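You operate a simulated robot arm through the tools that you are given. There is no shell and no other tool.

You run a simulated robot arm. Do the job below in one go: nothing can be reset, and whatever is moved stays where it is left.

TASK
Seal the blue bag at its label's number, then switch the sealer off.
Fine: put the bag back where it lay.

It is judged by the outcome, as a careful person would: the job done as asked, and still so three seconds after it is handed in. It fails if anything else is knocked over, pushed out of place, dropped, spilled or broken. Lids that push on must go on centred and level and be pressed home; caps that screw on are set level and turned clockwise until they are tight.

THE ROBOT
A 6-joint arm with a three-finger gripper, fixed in place. Base frame: the origin is at the foot of the arm, x ahead of it, y to its left, z up. Readings come in mm, degrees, newtons and seconds.
Its first joint turns from -166.0 to 166.0 degrees. Payload 4.89 kg.
The TCP is the grasp point between the finger pads, 30 mm short of the fingertips. In the tool frame z runs along the fingers and y along their closing line. Largest opening 164 mm; the body of the gripper starts 125 mm behind the TCP.
Orientation is told as [roll, pitch, yaw] about the base's x, y, z axes, in that order, counted from this pose: with the fingers straight down and closing along the base's y, the tool's x points along the base's -x, its y along +y and its z along -z.

THE INTERFACE
- The arm moves only by the tool nudge_tool. Its argument "targets" is a list of rows, each an object of numbers (a shift or turn left out is 0, a gripper value left out holds the last): "x", "y", "z": the shift along the tool's x, y, z in units of 200 mm (1.0 is 200 mm); "wx", "wy", "wz": the turn, a rotation vector about the tool's x, y, z in units of 90 degrees (1.0 is 90 degrees); "fingers": the opening in per cent of the stroke, from 0 (shut) to 100 (fully open). In form: [{"x": .., "y": .., "z": .., "wx": .., "wy": .., "wz": .., "fingers": ..}, ...]. A call has 1 to 20 rows; each row is the pose to reach, as a shift and turn from the pose commanded when the call began, along the tool's axes at that moment. A call with a number of a shift or a turn outside -1 to 1 is refused whole. A row lasts 0.2 s, in which the tool goes at most 50 mm and 8.6 degrees; a call with a longer step from one row to the next is refused whole, and so is a gripper value outside its range. A pose out of reach is approached as far as the arm can. The call stops where the force on the tool passes 90 N (or 10 N more than at its start, if that is more) or the arm is blocked; 0.2 s more then pass. The fingers move at their own pace (about 108 mm/s each) and stop on an object; they squeeze with about 42 N. The grip force told is the motor's: it shows also when the fingers shut on nothing. Time passes only in rows, and 0.2 s behind the last, so rows that repeat a pose let the fingers close. The reply holds the time, the measured pose of the TCP, the force on the tool along the base axes, the opening and the grip force, in the units named above and with some noise, with the torque about the TCP (base axes, N m) and any sound that the robot's microphone picked up, and new pictures: "show" is both (left out), scene, wrist or none.
- Cameras (640 x 400 px; columns grow to the right, rows downward): "scene" is fixed at [221.1, 499.1, 1612.1]; the picture's right is [-0.30, -0.96, 0.00], its down [-0.64, 0.20, -0.74] and it looks along [0.71, -0.22, -0.67] (base axes); focal length 322 px, centre (320, 200). "wrist" rides on the gripper at [76, -2, -152] in the tool frame; the picture's right is [0.02, 1.00, 0.00], its down [-0.88, 0.02, -0.47] and it looks along [-0.47, 0.01, 0.88] (tool axes); focal length 247 px, centre (320, 200). There is no depth. A picture from a camera that has moved, and an enlarged one, comes with that camera's place and axes in the base frame and with its lens.
- move_column(by): slides the trunk up (or, below 0, down) by that many mm; the arm rides with it, the base frame stays. It gives what a move gives, with no picture.
- zoom(camera, box): a new picture of the part [left, top, right, bottom] of that camera's present view, enlarged. No time passes.
- finish_job(): hands the job in; it is judged then, once.

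Nothing tells you positions but the pictures and the camera data. Unless the task says otherwise, let go and move clear before handing in.

The tools are called after ">>>" by a JSON object that holds its "fn" and its "kwargs". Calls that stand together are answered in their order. nudge_tool: Moves the arm, as the interface text tells. Its arguments: {"type":"object","properties":{"targets":{"type":"array"},"show":{"type":"string","enum":["both","scene","wrist","none"]}},"required":["targets"]} The other tools are called the same way: move_column (by) slides the trunk up or down; zoom (camera, box) takes an enlarged picture of a part of a camera's view; finish_job () hands the job in.

At the start:

```text
time_s: 0.0
ee_pos: [546.5, 121.2, 1315.5]
ee_rot: [-0.1, 0.0, 0.0]
ft_force: [1.2, 0.0, 0.0]
moment: [0.0, 0.03, 0.01]
gripper_width: 164.1
grip_force: 0.0
trunk travel left (down, up): [-175.0, 215.0]
```

scene: 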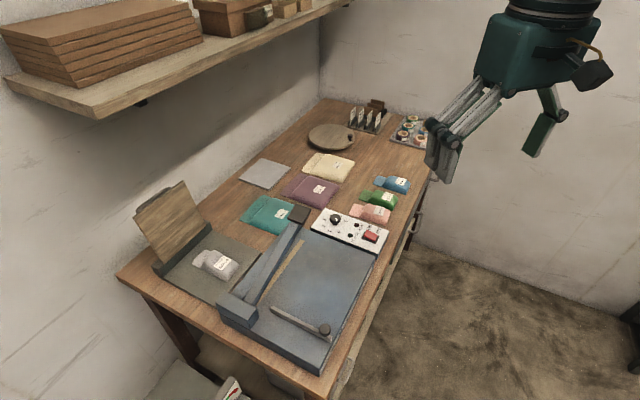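
wrist: 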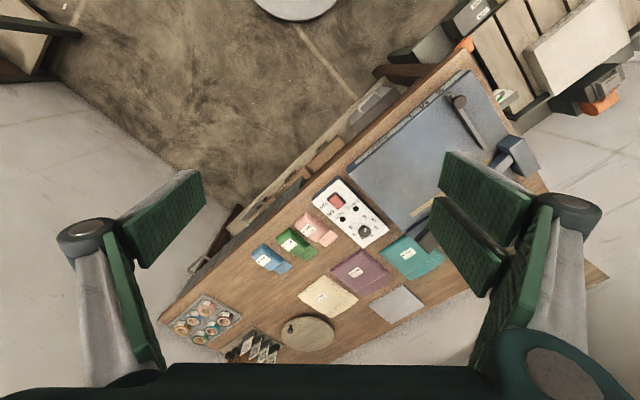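

I see a workbench with an impulse bag sealer (blue-grey body, white panel with a knob and a red switch) and several bags, among them a small blue one at the far right. I'll look closer before moving.

>>> {"fn": "zoom", "kwargs": {"camera": "scene", "box": [300, 190, 400, 260]}}

>>> {"fn": "zoom", "kwargs": {"camera": "scene", "box": [340, 160, 440, 230]}}

>>> {"fn": "zoom", "kwargs": {"camera": "scene", "box": [120, 180, 400, 380]}}

>>> {"fn": "zoom", "kwargs": {"camera": "wrist", "box": [240, 170, 400, 290]}}

>>> {"fn": "zoom", "kwargs": {"camera": "wrist", "box": [300, 60, 560, 260]}}

```text
5.71 times, centred on (350, 225) of scene
camera zoom: at [221.1, 499.1, 1612.1], right [-0.3, -0.96, 0.0], down [-0.64, 0.2, -0.74], along [0.71, -0.22, -0.67], focal length 1840 px, centre (149, 57)
```

zoom: 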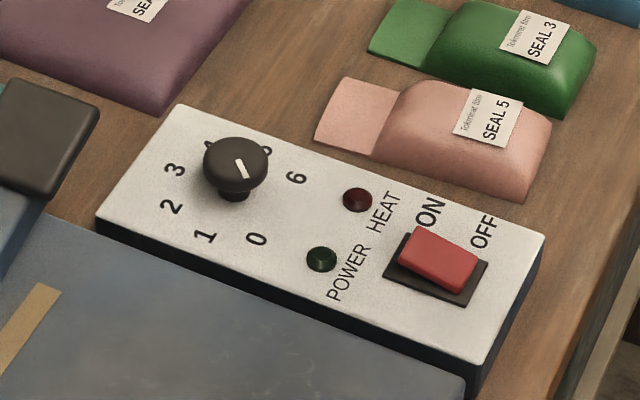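

```text
5.71 times, centred on (390, 195) of scene
camera zoom: at [221.1, 499.1, 1612.1], right [-0.3, -0.96, 0.0], down [-0.64, 0.2, -0.74], along [0.71, -0.22, -0.67], focal length 1840 px, centre (-80, 229)
```

zoom: 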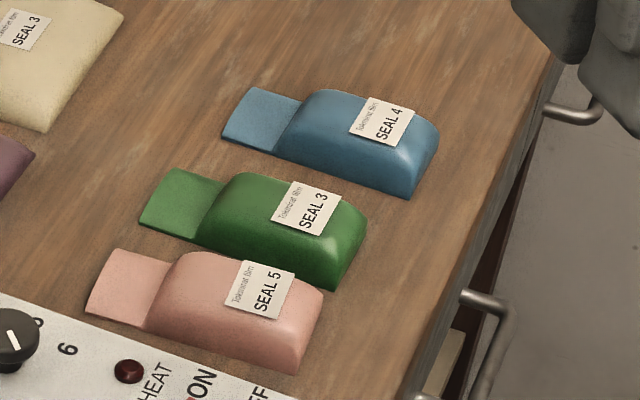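

```text
2.00 times, centred on (260, 280) of scene
camera zoom: at [221.1, 499.1, 1612.1], right [-0.3, -0.96, 0.0], down [-0.64, 0.2, -0.74], along [0.71, -0.22, -0.67], focal length 644 px, centre (440, 40)
```

zoom: 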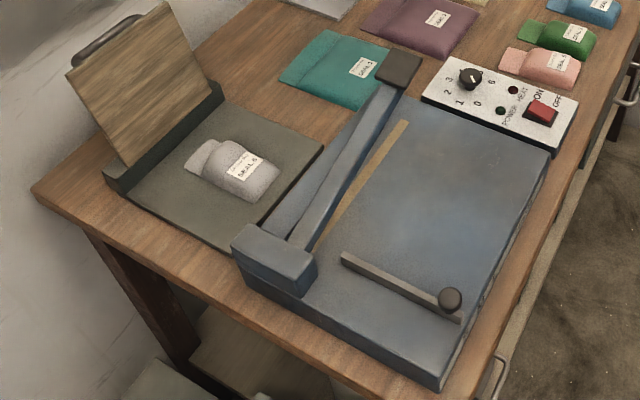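

```text
3.33 times, centred on (320, 230) of wrist
camera zoom: at [469.5, 119.9, 1467.7], right [-0.02, 1.0, 0.0], down [0.88, 0.02, 0.47], along [0.47, 0.01, -0.88], focal length 823 px, centre (320, 100)
```

zoom: 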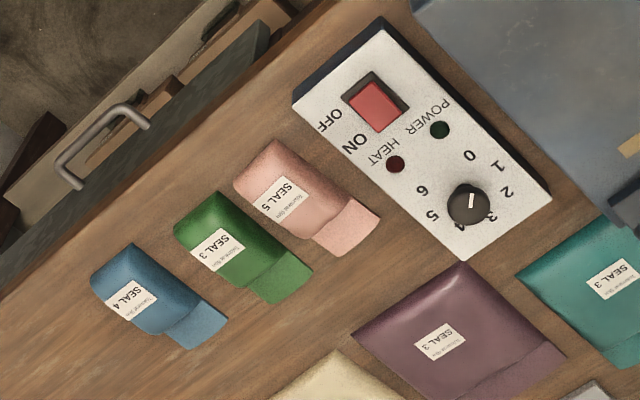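

```text
2.00 times, centred on (430, 160) of wrist
camera zoom: at [469.5, 119.9, 1467.7], right [-0.02, 1.0, 0.0], down [0.88, 0.02, 0.47], along [0.47, 0.01, -0.88], focal length 494 px, centre (100, 280)
```

zoom: 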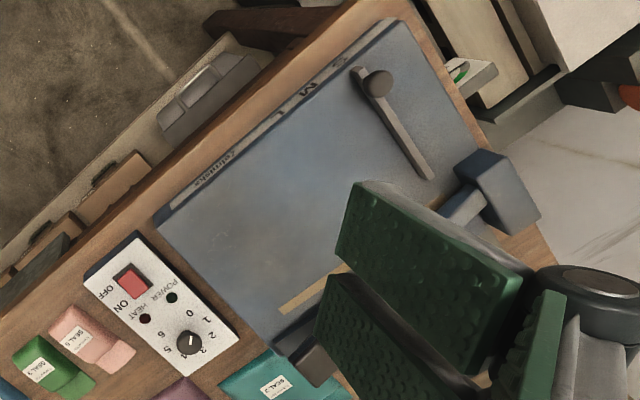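

The blue bag is labelled SEAL 4. It lies near (985, -40), close to the reach limit, and the sealer panel is near (780–865, 170–250). The bench is turned about 45°, so I'll move over the panel with the tool yawed to match and take a closer look.

>>> {"fn": "nudge_tool", "kwargs": {"targets": [{"x": -0.14, "y": 0.006, "z": 0.14, "wz": -0.071}, {"x": -0.28, "y": 0.012, "z": 0.28, "wz": -0.142}, {"x": -0.42, "y": 0.018, "z": 0.42, "wz": -0.214}, {"x": -0.56, "y": 0.024, "z": 0.56, "wz": -0.286}, {"x": -0.7, "y": 0.03, "z": 0.7, "wz": -0.357}, {"x": -0.84, "y": 0.036, "z": 0.84, "wz": -0.43}, {"x": -0.978, "y": 0.039, "z": 0.98, "wz": -0.5}]}}

```text
time_s: 1.6
ee_pos: [742.6, 128.9, 1120.2]
ee_rot: [0.0, 0.0, 45.1]
ft_force: [-1.1, 0.2, 1.5]
moment: [0.0, -0.28, -0.01]
gripper_width: 163.8
grip_force: 0.1
trunk travel left (down, up): [-175.0, 215.0]
camera wrist: at [688.2, 73.8, 1272.4], right [-0.72, 0.69, 0.0], down [0.61, 0.64, 0.47], along [0.33, 0.34, -0.88], focal length 247 px, centre (320, 200)
```

scene: 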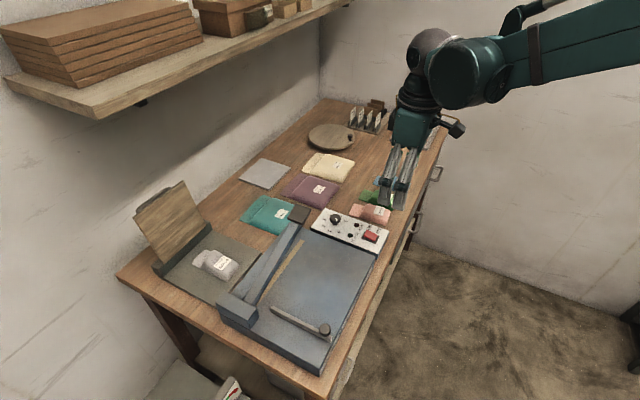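
wrist: 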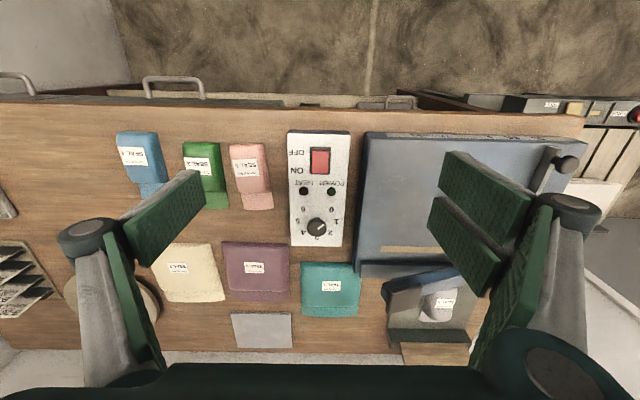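

>>> {"fn": "zoom", "kwargs": {"camera": "wrist", "box": [270, 120, 366, 180]}}

>>> {"fn": "zoom", "kwargs": {"camera": "wrist", "box": [272, 190, 368, 250]}}

>>> {"fn": "zoom", "kwargs": {"camera": "wrist", "box": [100, 110, 292, 230]}}

>>> {"fn": "zoom", "kwargs": {"camera": "wrist", "box": [350, 110, 590, 260]}}

>>> {"fn": "zoom", "kwargs": {"camera": "wrist", "box": [340, 220, 500, 370]}}

```text
6.67 times, centred on (318, 150) of wrist
camera zoom: at [688.2, 73.8, 1272.4], right [-0.72, 0.69, 0.0], down [0.61, 0.64, 0.47], along [0.33, 0.34, -0.88], focal length 1646 px, centre (333, 533)
```

zoom: 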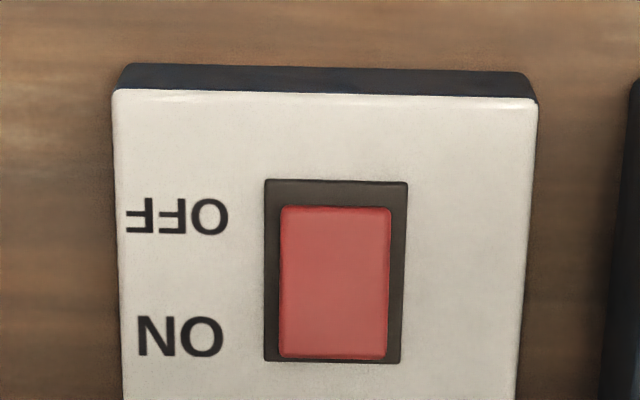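

```text
6.67 times, centred on (320, 220) of wrist
camera zoom: at [688.2, 73.8, 1272.4], right [-0.72, 0.69, 0.0], down [0.61, 0.64, 0.47], along [0.33, 0.34, -0.88], focal length 1646 px, centre (320, 67)
```

zoom: 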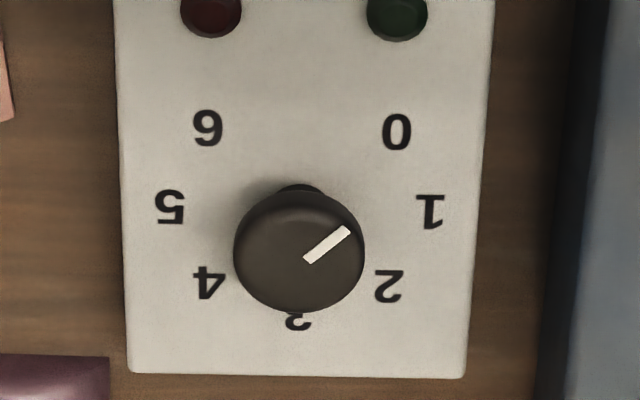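

```text
3.33 times, centred on (196, 170) of wrist
camera zoom: at [688.2, 73.8, 1272.4], right [-0.72, 0.69, 0.0], down [0.61, 0.64, 0.47], along [0.33, 0.34, -0.88], focal length 823 px, centre (733, 300)
```

zoom: 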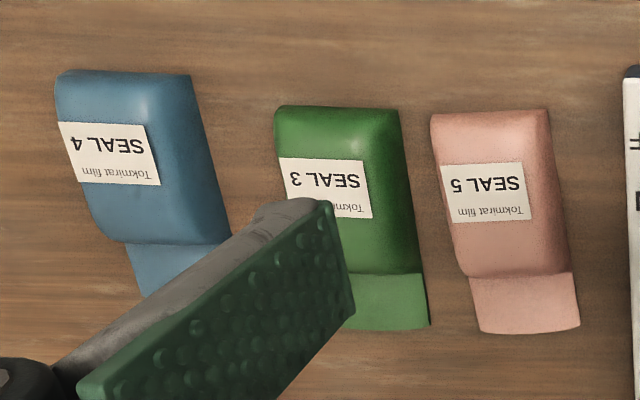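

```text
2.67 times, centred on (470, 185) of wrist
camera zoom: at [688.2, 73.8, 1272.4], right [-0.72, 0.69, 0.0], down [0.61, 0.64, 0.47], along [0.33, 0.34, -0.88], focal length 659 px, centre (-80, 240)
```

zoom: 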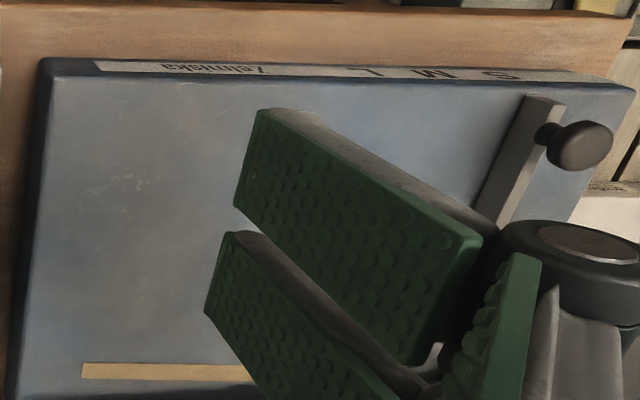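

```text
2.67 times, centred on (420, 295) of wrist
camera zoom: at [688.2, 73.8, 1272.4], right [-0.72, 0.69, 0.0], down [0.61, 0.64, 0.47], along [0.33, 0.34, -0.88], focal length 659 px, centre (53, -53)
```

zoom: 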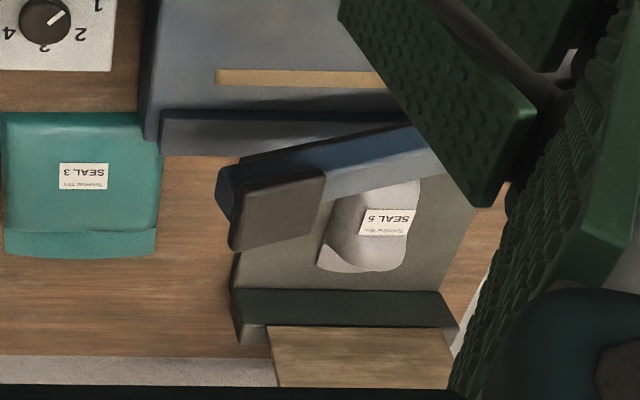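

The table top is at about z=858. The knob points at 0, the power light is dark so the sealer looks off, and the sealing arm is raised. I'll shift along the bench to look over the deck and sealing arm.

>>> {"fn": "nudge_tool", "kwargs": {"targets": [{"y": 0.24}, {"y": 0.48}, {"y": 0.72}, {"y": 0.95}]}}

>>> {"fn": "zoom", "kwargs": {"camera": "scene", "box": [210, 200, 400, 320]}}

>>> {"fn": "zoom", "kwargs": {"camera": "wrist", "box": [200, 100, 440, 250]}}

>>> {"fn": "zoom", "kwargs": {"camera": "wrist", "box": [200, 220, 440, 370]}}

```text
time_s: 2.6
ee_pos: [609.9, 267.7, 1118.9]
ee_rot: [0.0, 0.0, 45.0]
ft_force: [0.4, -0.6, -1.3]
moment: [0.13, 0.16, -0.01]
gripper_width: 163.7
grip_force: 0.0
trunk travel left (down, up): [-175.0, 215.0]
camera wrist: at [556.0, 211.6, 1271.3], right [-0.72, 0.69, 0.0], down [0.61, 0.64, 0.47], along [0.33, 0.34, -0.88], focal length 247 px, centre (320, 200)
```

scene: 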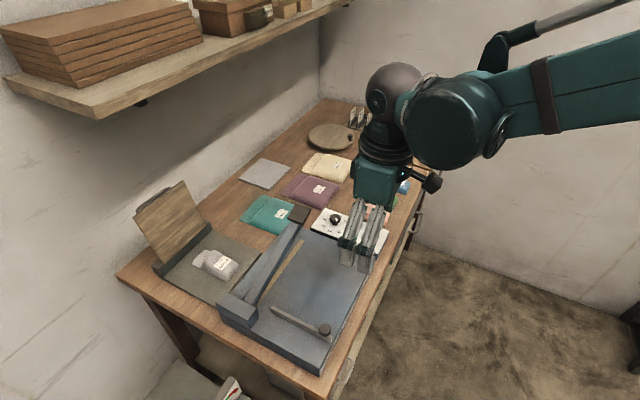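
wrist: 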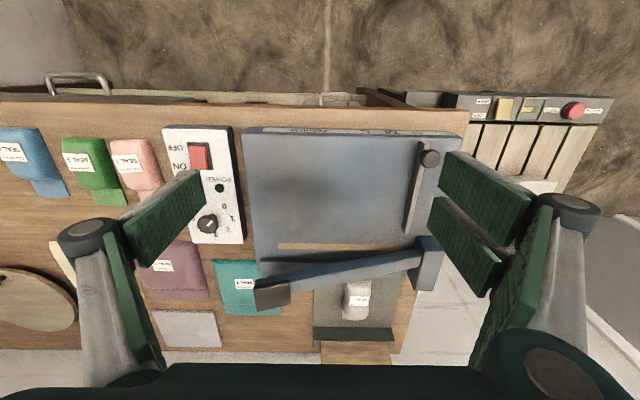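

```text
3.33 times, centred on (305, 260) of scene
camera zoom: at [221.1, 499.1, 1612.1], right [-0.3, -0.96, 0.0], down [-0.64, 0.2, -0.74], along [0.71, -0.22, -0.67], focal length 1074 px, centre (370, 0)
```

zoom: 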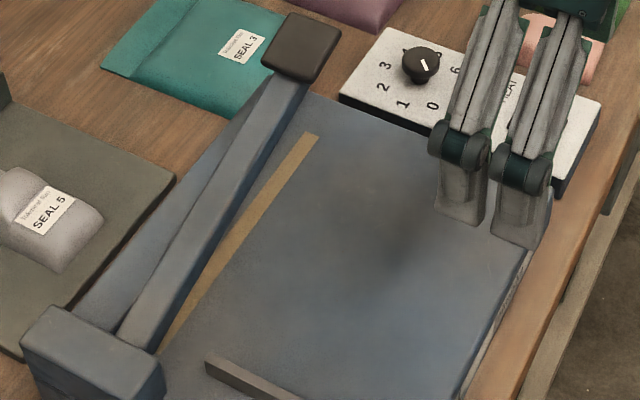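

```text
2.67 times, centred on (320, 175) of wrist
camera zoom: at [556.0, 211.6, 1271.3], right [-0.72, 0.69, 0.0], down [0.61, 0.64, 0.47], along [0.33, 0.34, -0.88], focal length 659 px, centre (320, 267)
```

zoom: 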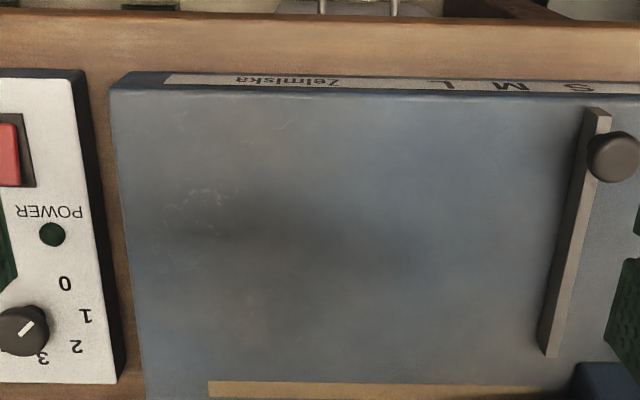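

```text
2.67 times, centred on (320, 295) of wrist
camera zoom: at [556.0, 211.6, 1271.3], right [-0.72, 0.69, 0.0], down [0.61, 0.64, 0.47], along [0.33, 0.34, -0.88], focal length 659 px, centre (320, -53)
```

zoom: 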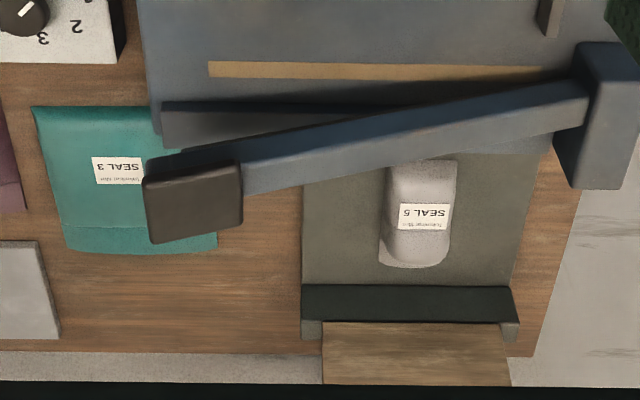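

The deck is at about z=907, with the tan seal strip at bench depth v≈839 and the arm handle up at about z=1022. The knob is at about (867, 250) and must go from 0 clockwise to 4. I'll go above it with the fingers narrowed.

>>> {"fn": "nudge_tool", "kwargs": {"targets": [{"x": -0.141, "y": -0.162, "fingers": 40}, {"x": -0.282, "y": -0.323}, {"x": -0.423, "y": -0.485}, {"x": -0.565, "y": -0.646}, {"x": -0.706, "y": -0.808}, {"x": -0.848, "y": -0.97}, {"x": -0.848, "y": -0.97, "z": 0.2}, {"x": -0.848, "y": -0.97, "z": 0.4}]}}

>>> {"fn": "zoom", "kwargs": {"camera": "wrist", "box": [240, 130, 400, 230]}}

```text
time_s: 4.4
ee_pos: [865.1, 245.7, 1040.2]
ee_rot: [0.0, -0.1, 45.0]
ft_force: [0.0, 0.8, -0.1]
moment: [0.06, -0.09, 0.01]
gripper_width: 65.6
grip_force: 0.1
trunk travel left (down, up): [-175.0, 215.0]
camera wrist: at [811.4, 190.7, 1191.3], right [-0.72, 0.69, 0.0], down [0.61, 0.64, 0.47], along [0.33, 0.34, -0.88], focal length 247 px, centre (320, 200)
```

scene: 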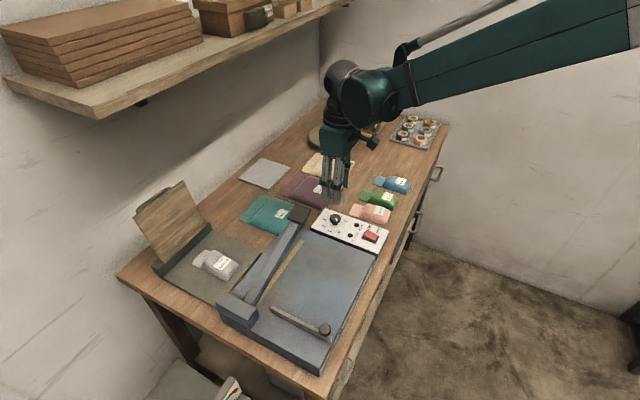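
wrist: 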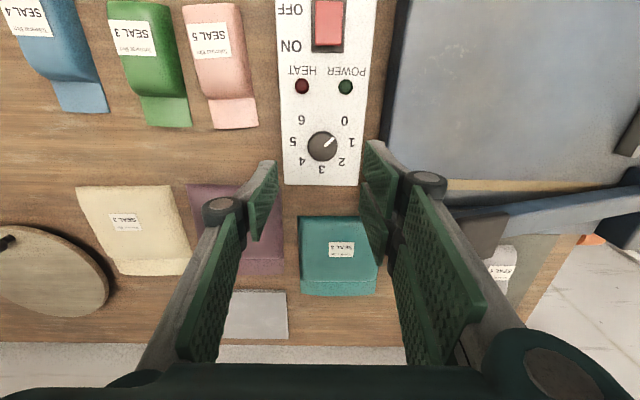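

```text
4.00 times, centred on (320, 180) of wrist
camera zoom: at [811.4, 190.7, 1191.3], right [-0.72, 0.69, 0.0], down [0.61, 0.64, 0.47], along [0.33, 0.34, -0.88], focal length 988 px, centre (320, 280)
```

zoom: 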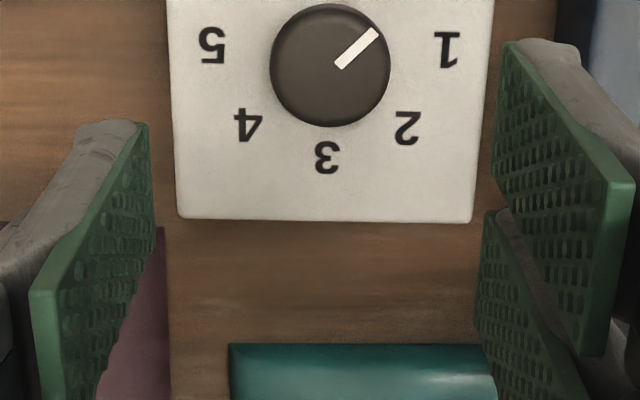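

The knob centre comes out at about (866, 250) with its pointer at 0. I'll centre on it and turn the wrist back 90°, so one grip can cover the 180° turn.

>>> {"fn": "nudge_tool", "kwargs": {"targets": [{"x": -0.019, "y": 0.0135, "wz": -0.09}, {"x": -0.019, "y": 0.0135, "wz": -0.18}, {"x": -0.019, "y": 0.0135, "wz": -0.27}, {"x": -0.019, "y": 0.0135, "wz": -0.36}, {"x": -0.019, "y": 0.0135, "wz": -0.45}, {"x": -0.019, "y": 0.0135, "wz": -0.54}, {"x": -0.019, "y": 0.0135, "wz": -0.63}, {"x": -0.019, "y": 0.0135, "wz": -0.72}, {"x": -0.019, "y": 0.0135, "wz": -0.81}, {"x": -0.019, "y": 0.0135, "wz": -0.9}, {"x": -0.019, "y": 0.0135, "wz": -1.0}, {"x": -0.019, "y": 0.0135, "wz": -1.0}]}}

>>> {"fn": "zoom", "kwargs": {"camera": "wrist", "box": [240, 110, 400, 210]}}

```text
refused: row 11 steps farther than a row can; nothing moved
```

```text
4.00 times, centred on (320, 160) of wrist
camera zoom: at [811.4, 190.7, 1191.3], right [-0.72, 0.69, 0.0], down [0.61, 0.64, 0.47], along [0.33, 0.34, -0.88], focal length 988 px, centre (320, 360)
```

zoom: 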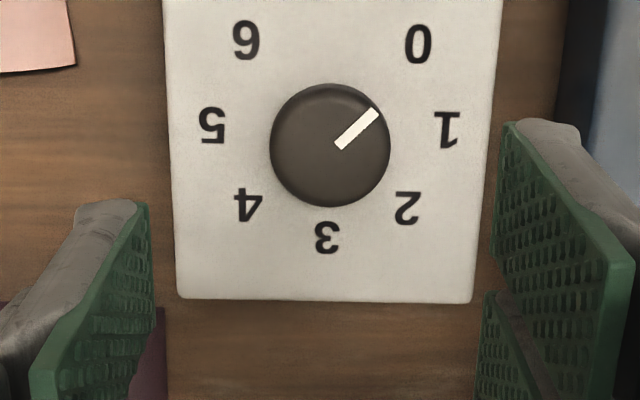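

That call was refused because its last turn step was slightly too big. I'll resend it with finer steps.

>>> {"fn": "nudge_tool", "kwargs": {"targets": [{"x": -0.019, "y": 0.0135, "wz": -0.09}, {"x": -0.019, "y": 0.0135, "wz": -0.18}, {"x": -0.019, "y": 0.0135, "wz": -0.27}, {"x": -0.019, "y": 0.0135, "wz": -0.36}, {"x": -0.019, "y": 0.0135, "wz": -0.45}, {"x": -0.019, "y": 0.0135, "wz": -0.54}, {"x": -0.019, "y": 0.0135, "wz": -0.63}, {"x": -0.019, "y": 0.0135, "wz": -0.72}, {"x": -0.019, "y": 0.0135, "wz": -0.81}, {"x": -0.019, "y": 0.0135, "wz": -0.9}, {"x": -0.019, "y": 0.0135, "wz": -0.95}, {"x": -0.019, "y": 0.0135, "wz": -1.0}, {"x": -0.019, "y": 0.0135, "wz": -1.0}]}}

>>> {"fn": "zoom", "kwargs": {"camera": "wrist", "box": [240, 110, 400, 210]}}

```text
time_s: 7.2
ee_pos: [865.4, 251.3, 1039.6]
ee_rot: [0.0, 0.0, 135.0]
ft_force: [0.6, 0.6, -0.5]
moment: [0.01, -0.01, 0.01]
gripper_width: 65.6
grip_force: 0.1
trunk travel left (down, up): [-175.0, 215.0]
camera wrist: at [919.8, 198.3, 1191.9], right [-0.69, -0.72, 0.0], down [-0.64, 0.61, 0.47], along [-0.34, 0.33, -0.88], focal length 247 px, centre (320, 200)
```

scene: 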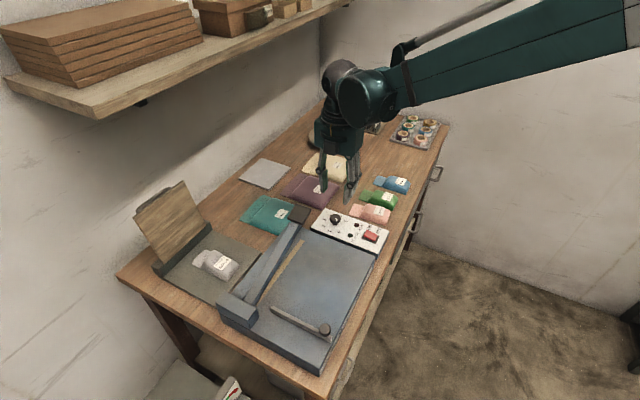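
wrist: 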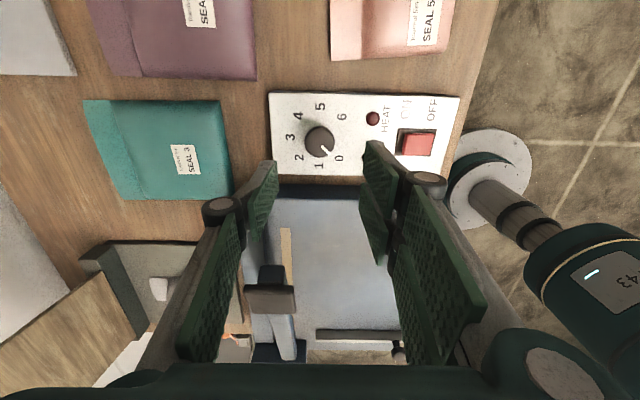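

```text
4.00 times, centred on (320, 160) of wrist
camera zoom: at [919.8, 198.3, 1191.9], right [-0.69, -0.72, 0.0], down [-0.64, 0.61, 0.47], along [-0.34, 0.33, -0.88], focal length 988 px, centre (320, 360)
```

zoom: 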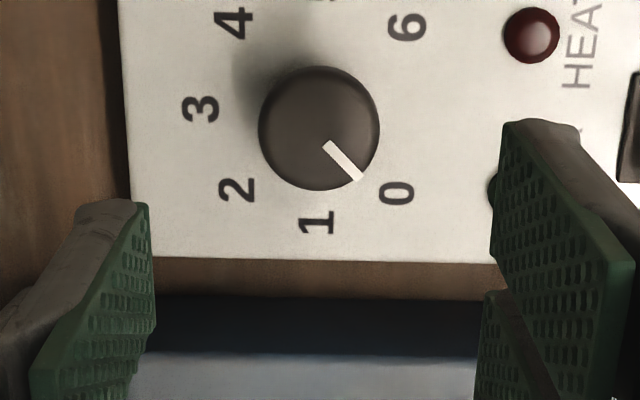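

The knob is centred under the tool. I'll go down to it now.

>>> {"fn": "nudge_tool", "kwargs": {"targets": [{"z": 0.15}, {"z": 0.3}, {"z": 0.45}, {"z": 0.51}, {"z": 0.565}, {"z": 0.565}], "show": "scene"}}

>>> {"fn": "zoom", "kwargs": {"camera": "scene", "box": [280, 160, 400, 260]}}

```text
time_s: 8.6
ee_pos: [864.7, 250.7, 926.4]
ee_rot: [0.0, -0.1, 135.0]
ft_force: [0.7, -0.6, -0.6]
moment: [0.01, 0.0, 0.01]
gripper_width: 65.4
grip_force: 0.0
trunk travel left (down, up): [-175.0, 215.0]
```

scene: 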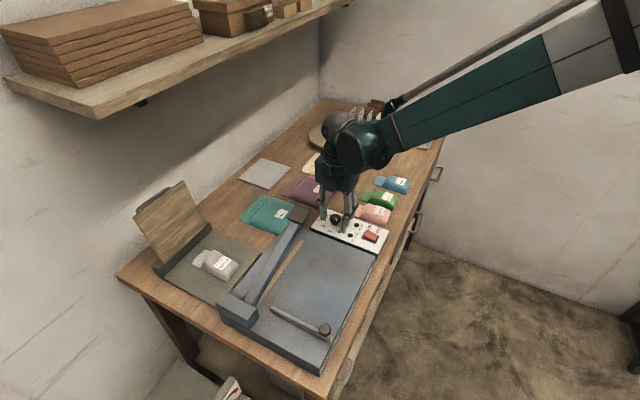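

```text
4.00 times, centred on (340, 210) of scene
camera zoom: at [221.1, 499.1, 1612.1], right [-0.3, -0.96, 0.0], down [-0.64, 0.2, -0.74], along [0.71, -0.22, -0.67], focal length 1288 px, centre (240, 160)
```

zoom: 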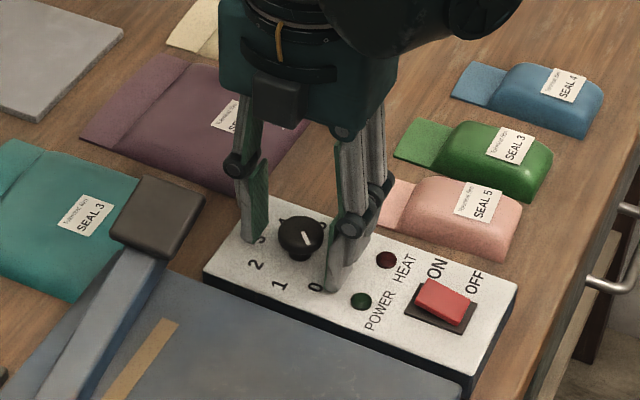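

The fingers straddle the knob, just above the panel, so I'll close on it.

>>> {"fn": "nudge_tool", "kwargs": {"targets": [{"fingers": 15}, {"fingers": 15}, {"fingers": 15}], "show": "scene"}}

>>> {"fn": "zoom", "kwargs": {"camera": "wrist", "box": [240, 110, 400, 210]}}

```text
time_s: 9.4
ee_pos: [865.6, 251.5, 925.7]
ee_rot: [0.0, -0.1, 135.0]
ft_force: [6.3, 3.9, 0.8]
moment: [0.12, -0.11, 0.01]
gripper_width: 33.1
grip_force: 45.3
trunk travel left (down, up): [-175.0, 215.0]
```

scene: 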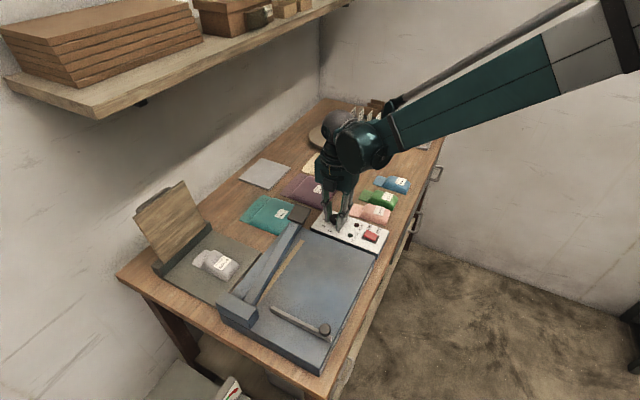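

```text
4.00 times, centred on (320, 160) of wrist
camera zoom: at [920.0, 198.8, 1078.4], right [-0.69, -0.72, 0.0], down [-0.64, 0.61, 0.47], along [-0.34, 0.33, -0.88], focal length 988 px, centre (320, 360)
```

zoom: 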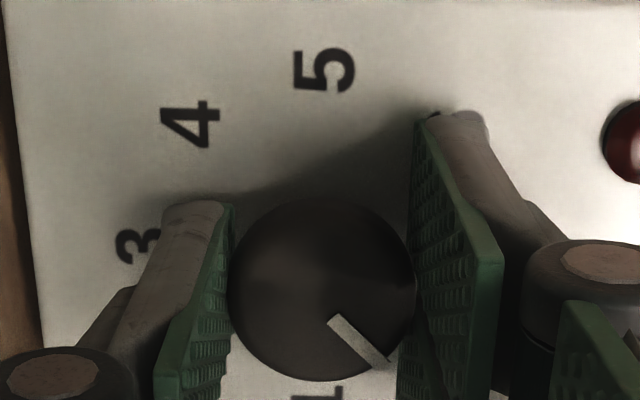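

The knob is gripped at 33 mm. I'll turn it 90° clockwise first and check.

>>> {"fn": "nudge_tool", "kwargs": {"targets": [{"wz": 0.08}, {"wz": 0.16}, {"wz": 0.24}, {"wz": 0.32}, {"wz": 0.4}, {"wz": 0.48}, {"wz": 0.56}, {"wz": 0.64}, {"wz": 0.72}, {"wz": 0.8}, {"wz": 0.88}, {"wz": 0.95}, {"wz": 1.0}, {"wz": 1.0}], "show": "wrist"}}

>>> {"fn": "zoom", "kwargs": {"camera": "wrist", "box": [240, 110, 400, 210]}}

```text
time_s: 12.4
ee_pos: [866.0, 251.0, 925.1]
ee_rot: [0.0, 0.1, 44.9]
ft_force: [31.8, 13.4, 11.8]
moment: [0.2, -0.59, 0.04]
gripper_width: 33.5
grip_force: 44.9
trunk travel left (down, up): [-175.0, 215.0]
camera wrist: at [812.7, 196.2, 1078.3], right [-0.72, 0.69, 0.0], down [0.61, 0.64, 0.47], along [0.33, 0.34, -0.88], focal length 247 px, centre (320, 200)
```

wrist: 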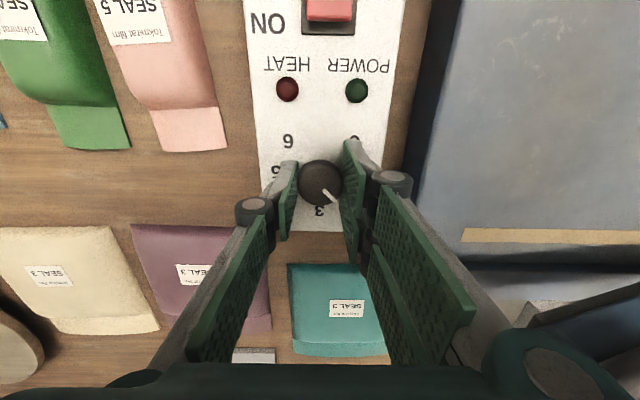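

```text
4.00 times, centred on (320, 160) of wrist
camera zoom: at [812.7, 196.2, 1078.3], right [-0.72, 0.69, 0.0], down [0.61, 0.64, 0.47], along [0.33, 0.34, -0.88], focal length 988 px, centre (320, 360)
```

zoom: 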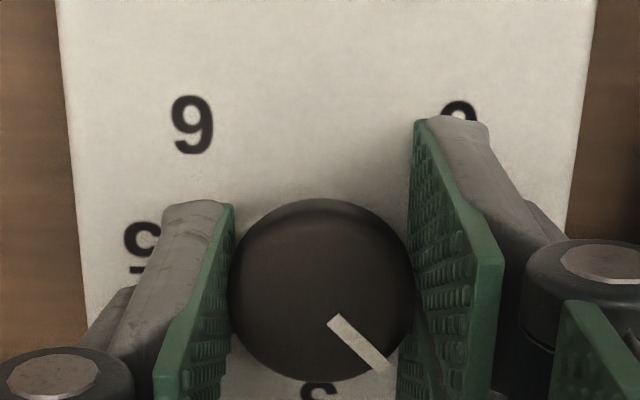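

The pointer is at 2 now, with some side load built up. I'll release, re-grip to relieve it, and turn another 90° to 4.

>>> {"fn": "nudge_tool", "kwargs": {"targets": [{"fingers": 32}, {"fingers": 32}, {"fingers": 32}, {"fingers": 15}, {"fingers": 15}, {"fingers": 15}], "show": "none"}}

>>> {"fn": "nudge_tool", "kwargs": {"targets": [{"wz": 0.08}, {"wz": 0.16}, {"wz": 0.24}, {"wz": 0.32}, {"wz": 0.4}, {"wz": 0.48}, {"wz": 0.56}, {"wz": 0.64}, {"wz": 0.72}, {"wz": 0.8}, {"wz": 0.88}, {"wz": 0.95}, {"wz": 1.0}, {"wz": 1.0}], "show": "wrist"}}

>>> {"fn": "zoom", "kwargs": {"camera": "wrist", "box": [240, 110, 400, 210]}}

```text
time_s: 13.8
ee_pos: [866.1, 251.6, 926.9]
ee_rot: [0.0, 0.1, 44.9]
ft_force: [3.5, -7.9, -2.9]
moment: [-0.14, -0.09, 0.01]
gripper_width: 33.1
grip_force: 44.2
trunk travel left (down, up): [-175.0, 215.0]
```

```text
time_s: 16.8
ee_pos: [865.9, 251.7, 926.1]
ee_rot: [-0.1, 0.0, -45.0]
ft_force: [-24.2, -9.4, -28.1]
moment: [-0.19, 0.36, -0.03]
gripper_width: 33.3
grip_force: 44.9
trunk travel left (down, up): [-175.0, 215.0]
camera wrist: at [809.7, 304.2, 1078.7], right [0.69, 0.72, 0.0], down [0.64, -0.61, 0.47], along [0.34, -0.33, -0.88], focal length 247 px, centre (320, 200)
```

wrist: 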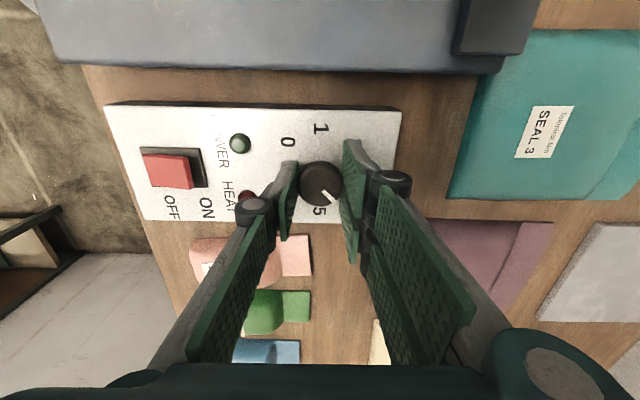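

```text
4.00 times, centred on (320, 160) of wrist
camera zoom: at [809.7, 304.2, 1078.7], right [0.69, 0.72, 0.0], down [0.64, -0.61, 0.47], along [0.34, -0.33, -0.88], focal length 988 px, centre (320, 360)
```

zoom: 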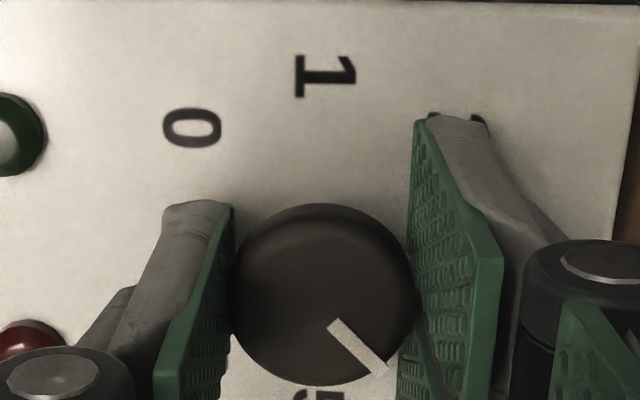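

The knob should now be at 4. I'll release, rise, and turn back to the bench-aligned yaw to verify.

>>> {"fn": "nudge_tool", "kwargs": {"targets": [{"fingers": 40}, {"fingers": 40}, {"fingers": 40}, {"z": -0.1}, {"z": -0.3}, {"z": -0.5}, {"z": -0.6}], "show": "none"}}

>>> {"fn": "nudge_tool", "kwargs": {"targets": [{"wz": -0.09}, {"wz": -0.18}, {"wz": -0.27}, {"wz": -0.36}, {"wz": -0.45}, {"wz": -0.54}, {"wz": -0.63}, {"wz": -0.72}, {"wz": -0.81}, {"wz": -0.9}, {"wz": -0.95}, {"wz": -1.0}, {"wz": -1.0}]}}

>>> {"fn": "zoom", "kwargs": {"camera": "wrist", "box": [240, 110, 400, 210]}}

>>> {"fn": "zoom", "kwargs": {"camera": "wrist", "box": [0, 0, 320, 200]}}

```text
time_s: 18.4
ee_pos: [866.8, 251.5, 1047.4]
ee_rot: [0.0, 0.0, -45.0]
ft_force: [0.3, 1.3, -0.5]
moment: [0.0, 0.03, -0.01]
gripper_width: 65.5
grip_force: 0.1
trunk travel left (down, up): [-175.0, 215.0]
```

```text
time_s: 21.2
ee_pos: [866.0, 251.1, 1046.9]
ee_rot: [0.0, 0.0, 45.1]
ft_force: [0.0, -0.5, -0.5]
moment: [0.03, 0.0, -0.01]
gripper_width: 65.5
grip_force: 0.1
trunk travel left (down, up): [-175.0, 215.0]
camera wrist: at [812.1, 196.1, 1199.0], right [-0.72, 0.69, 0.0], down [0.61, 0.64, 0.47], along [0.33, 0.34, -0.88], focal length 247 px, centre (320, 200)
```

scene: 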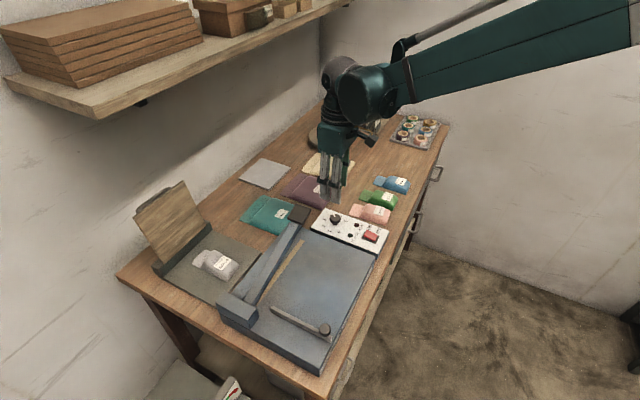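
wrist: 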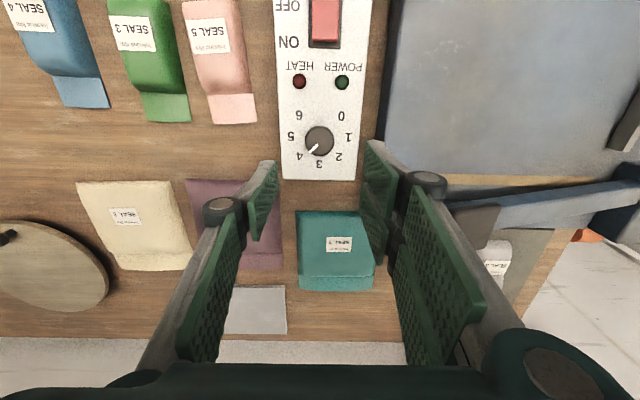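

```text
4.00 times, centred on (320, 160) of wrist
camera zoom: at [812.1, 196.1, 1199.0], right [-0.72, 0.69, 0.0], down [0.61, 0.64, 0.47], along [0.33, 0.34, -0.88], focal length 988 px, centre (320, 360)
```

zoom: 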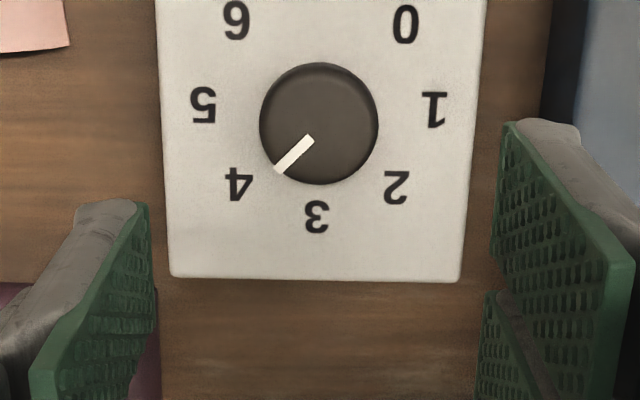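

```text
2.00 times, centred on (160, 100) of wrist
camera zoom: at [812.1, 196.1, 1199.0], right [-0.72, 0.69, 0.0], down [0.61, 0.64, 0.47], along [0.33, 0.34, -0.88], focal length 494 px, centre (640, 400)
```

zoom: 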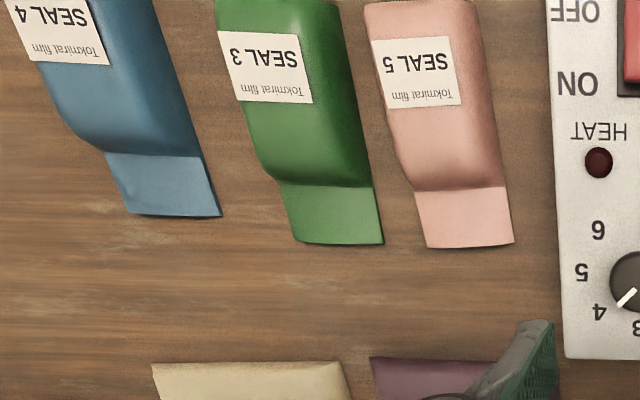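

The knob reads 4. Next is the blue bag, which sits around bench u≈730, v≈640–765, so I'll tilt the tool about 20° outward to extend reach and go look at it up close.

>>> {"fn": "nudge_tool", "kwargs": {"targets": [{"x": 0.1, "y": -0.2}, {"x": 0.2, "y": -0.4}, {"x": 0.3, "y": -0.6}, {"x": 0.4, "y": -0.8}, {"x": 0.5, "y": -1.0}], "show": "none"}}

>>> {"fn": "nudge_tool", "kwargs": {"targets": [{"x": 0.12, "y": -0.16, "wy": -0.08, "fingers": 62}, {"x": 0.24, "y": -0.32, "wy": -0.16}, {"x": 0.35, "y": -0.49, "wy": -0.222}, {"x": 0.35, "y": -0.49, "wy": -0.222}]}}

>>> {"fn": "zoom", "kwargs": {"camera": "wrist", "box": [220, 70, 420, 195]}}

```text
time_s: 22.4
ee_pos: [935.9, 38.1, 1047.8]
ee_rot: [0.0, 0.0, 45.1]
ft_force: [-0.7, 2.6, 0.7]
moment: [-0.26, -0.06, -0.01]
gripper_width: 65.6
grip_force: 0.0
trunk travel left (down, up): [-175.0, 215.0]
```

```text
time_s: 23.4
ee_pos: [956.9, -79.9, 1046.3]
ee_rot: [0.1, -20.0, 45.0]
ft_force: [-1.1, 0.2, -0.8]
moment: [0.12, -0.01, 0.05]
gripper_width: 101.5
grip_force: 0.0
trunk travel left (down, up): [-175.0, 215.0]
camera wrist: at [868.6, -169.4, 1163.9], right [-0.72, 0.69, -0.01], down [0.46, 0.48, 0.75], along [0.52, 0.53, -0.67], focal length 247 px, centre (320, 200)
```

scene: 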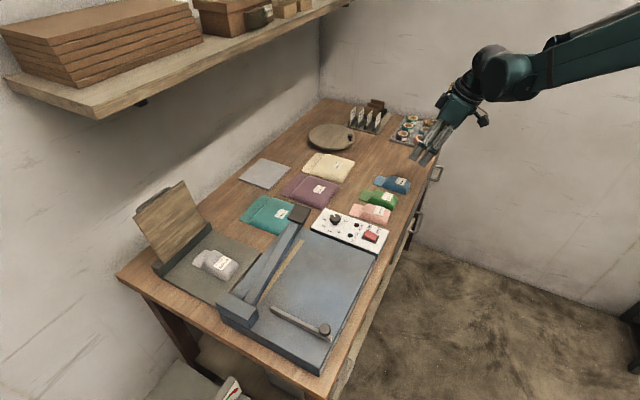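
wrist: 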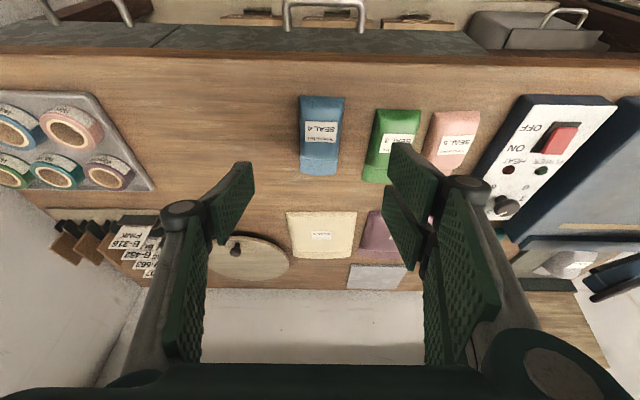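

```text
3.20 times, centred on (320, 132) of wrist
camera zoom: at [868.6, -169.4, 1163.9], right [-0.72, 0.69, -0.01], down [0.46, 0.48, 0.75], along [0.52, 0.53, -0.67], focal length 790 px, centre (320, 416)
```

zoom: 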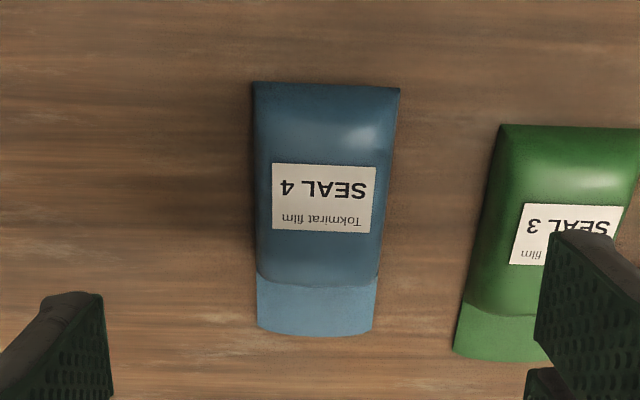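

The blue bag is aligned with the bench: u≈704–762, body v≈636–735, with the flap running to v≈766 and pointing away from the robot. The gap to the green bag is about 40 mm. I'll narrow the fingers and descend along the tool axis to straddle the bag.

>>> {"fn": "nudge_tool", "kwargs": {"targets": [{"z": 0.15, "fingers": 52}, {"z": 0.3, "x": -0.01}, {"z": 0.45, "x": -0.02}, {"z": 0.55, "x": -0.025}, {"z": 0.55, "x": -0.025}]}}

>>> {"fn": "zoom", "kwargs": {"camera": "wrist", "box": [220, 100, 420, 225]}}

>>> {"fn": "zoom", "kwargs": {"camera": "scene", "box": [340, 120, 460, 220]}}

```text
time_s: 24.6
ee_pos: [986.6, -50.1, 944.4]
ee_rot: [0.0, -20.0, 45.0]
ft_force: [0.6, 0.5, 0.0]
moment: [0.01, 0.05, 0.05]
gripper_width: 85.0
grip_force: 0.1
trunk travel left (down, up): [-175.0, 215.0]
camera wrist: at [899.2, -139.3, 1061.4], right [-0.72, 0.69, -0.01], down [0.46, 0.48, 0.75], along [0.52, 0.53, -0.67], focal length 247 px, centre (320, 200)
```

scene: 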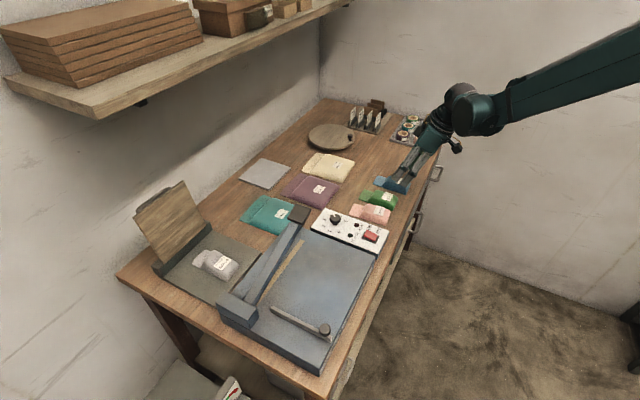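
wrist: 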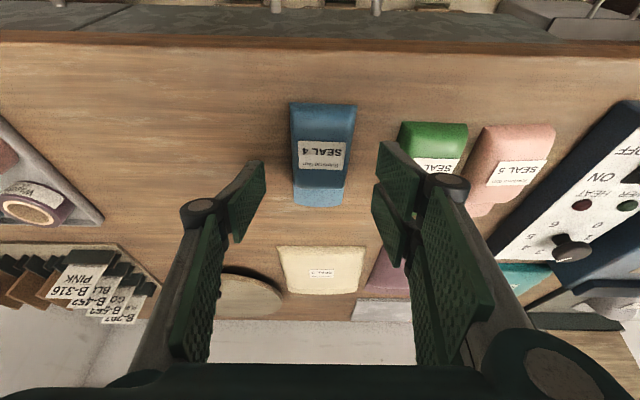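

```text
3.20 times, centred on (320, 162) of wrist
camera zoom: at [899.2, -139.3, 1061.4], right [-0.72, 0.69, -0.01], down [0.46, 0.48, 0.75], along [0.52, 0.53, -0.67], focal length 790 px, centre (320, 320)
```

zoom: 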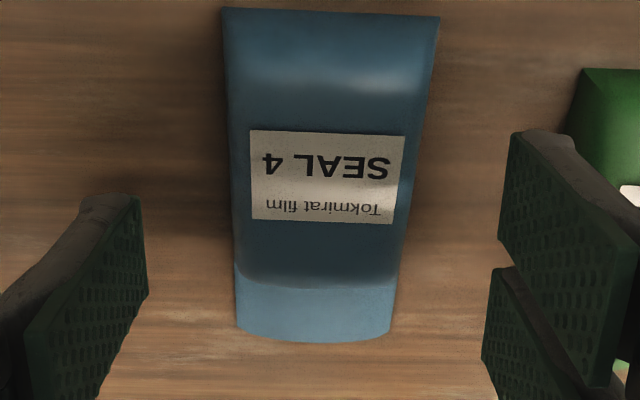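

```text
4.00 times, centred on (400, 170) of scene
camera zoom: at [221.1, 499.1, 1612.1], right [-0.3, -0.96, 0.0], down [-0.64, 0.2, -0.74], along [0.71, -0.22, -0.67], focal length 1288 px, centre (0, 320)
```

zoom: 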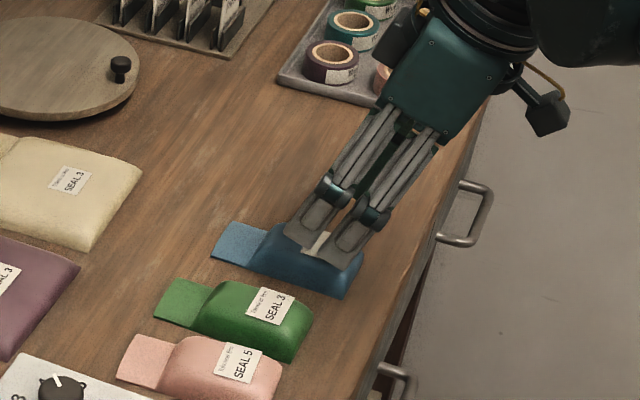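

On target. I'll finish the descent and close gently.

>>> {"fn": "nudge_tool", "kwargs": {"targets": [{"z": 0.15, "x": -0.004}, {"z": 0.22, "x": -0.006}, {"z": 0.265, "x": -0.0065}, {"z": 0.265, "x": -0.0065}], "show": "none"}}

>>> {"fn": "zoom", "kwargs": {"camera": "wrist", "box": [220, 100, 420, 225]}}

>>> {"fn": "zoom", "kwargs": {"camera": "scene", "box": [340, 140, 440, 220]}}

```text
time_s: 25.6
ee_pos: [1001.5, -37.5, 897.0]
ee_rot: [0.0, -20.0, 45.0]
ft_force: [-1.1, -1.1, 4.8]
moment: [0.11, 0.25, 0.05]
gripper_width: 85.8
grip_force: 0.3
trunk travel left (down, up): [-175.0, 215.0]
```

```text
3.20 times, centred on (320, 162) of wrist
camera zoom: at [912.9, -126.2, 1012.6], right [-0.72, 0.69, -0.01], down [0.46, 0.48, 0.75], along [0.52, 0.53, -0.67], focal length 790 px, centre (320, 320)
```

zoom: 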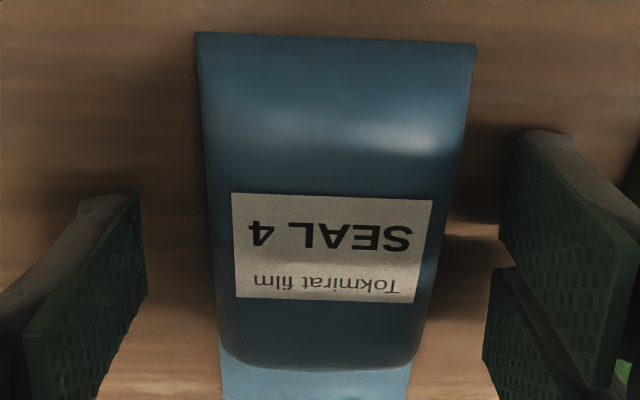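

```text
5.00 times, centred on (390, 180) of scene
camera zoom: at [221.1, 499.1, 1612.1], right [-0.3, -0.96, 0.0], down [-0.64, 0.2, -0.74], along [0.71, -0.22, -0.67], focal length 1610 px, centre (-30, 300)
```

zoom: 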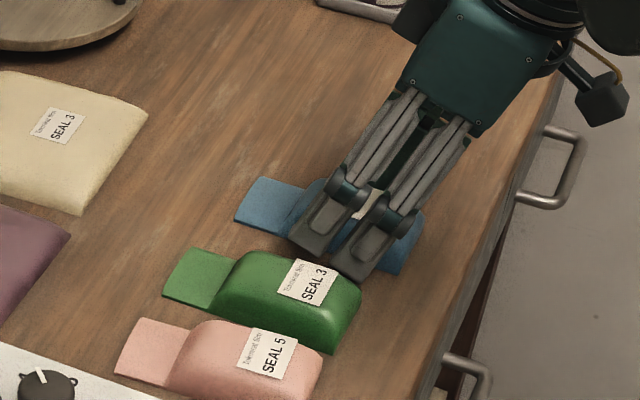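

The reading shows about 5 N upward, so a fingertip may be brushing the table. I'll lift about 3 mm before closing.

>>> {"fn": "nudge_tool", "kwargs": {"targets": [{"z": -0.014, "x": -0.005}, {"z": -0.014, "x": -0.005}], "show": "none"}}

```text
time_s: 26.2
ee_pos: [1000.9, -37.4, 898.6]
ee_rot: [0.1, -20.1, 44.9]
ft_force: [0.3, -0.5, -0.8]
moment: [0.0, -0.01, 0.02]
gripper_width: 85.3
grip_force: 0.1
trunk travel left (down, up): [-175.0, 215.0]
```

The force is clear. I'll close on the bag.

>>> {"fn": "nudge_tool", "kwargs": {"targets": [{"fingers": 30}, {"fingers": 30}, {"fingers": 30}, {"fingers": 30}]}}

>>> {"fn": "zoom", "kwargs": {"camera": "wrist", "box": [220, 100, 420, 225]}}

```text
time_s: 27.2
ee_pos: [1001.6, -37.3, 899.3]
ee_rot: [-0.1, -20.1, 45.0]
ft_force: [-0.3, 0.2, 1.9]
moment: [-0.08, 0.05, -0.05]
gripper_width: 57.2
grip_force: 42.1
trunk travel left (down, up): [-175.0, 215.0]
camera wrist: at [913.0, -125.8, 1015.6], right [-0.72, 0.69, -0.01], down [0.46, 0.48, 0.75], along [0.52, 0.53, -0.67], focal length 247 px, centre (320, 200)
```

scene: 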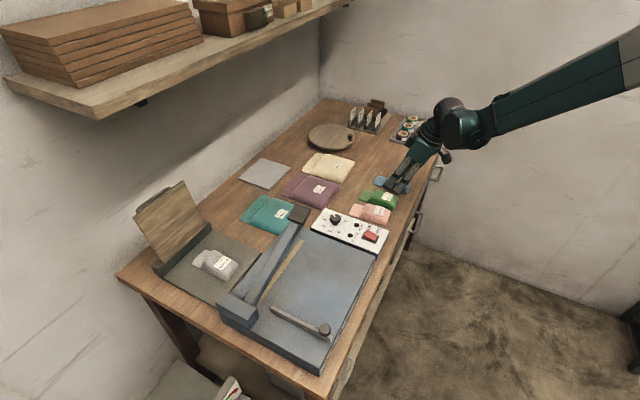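
wrist: 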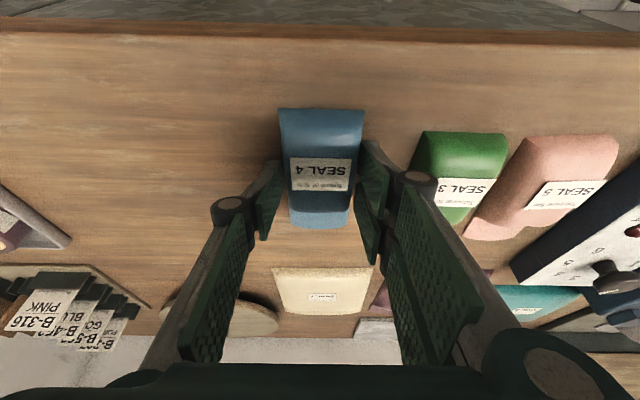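

```text
3.20 times, centred on (320, 162) of wrist
camera zoom: at [913.0, -125.8, 1015.6], right [-0.72, 0.69, -0.01], down [0.46, 0.48, 0.75], along [0.52, 0.53, -0.67], focal length 790 px, centre (320, 320)
```

zoom: 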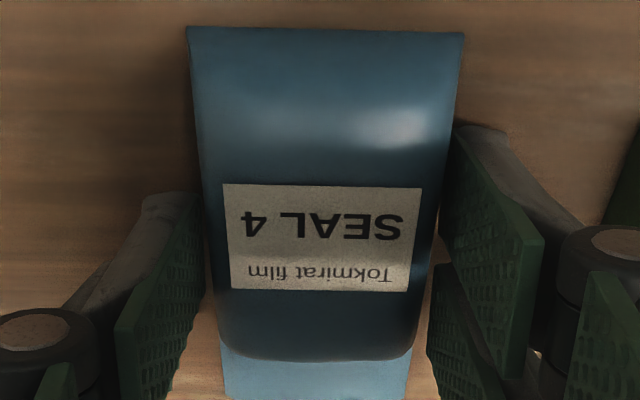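

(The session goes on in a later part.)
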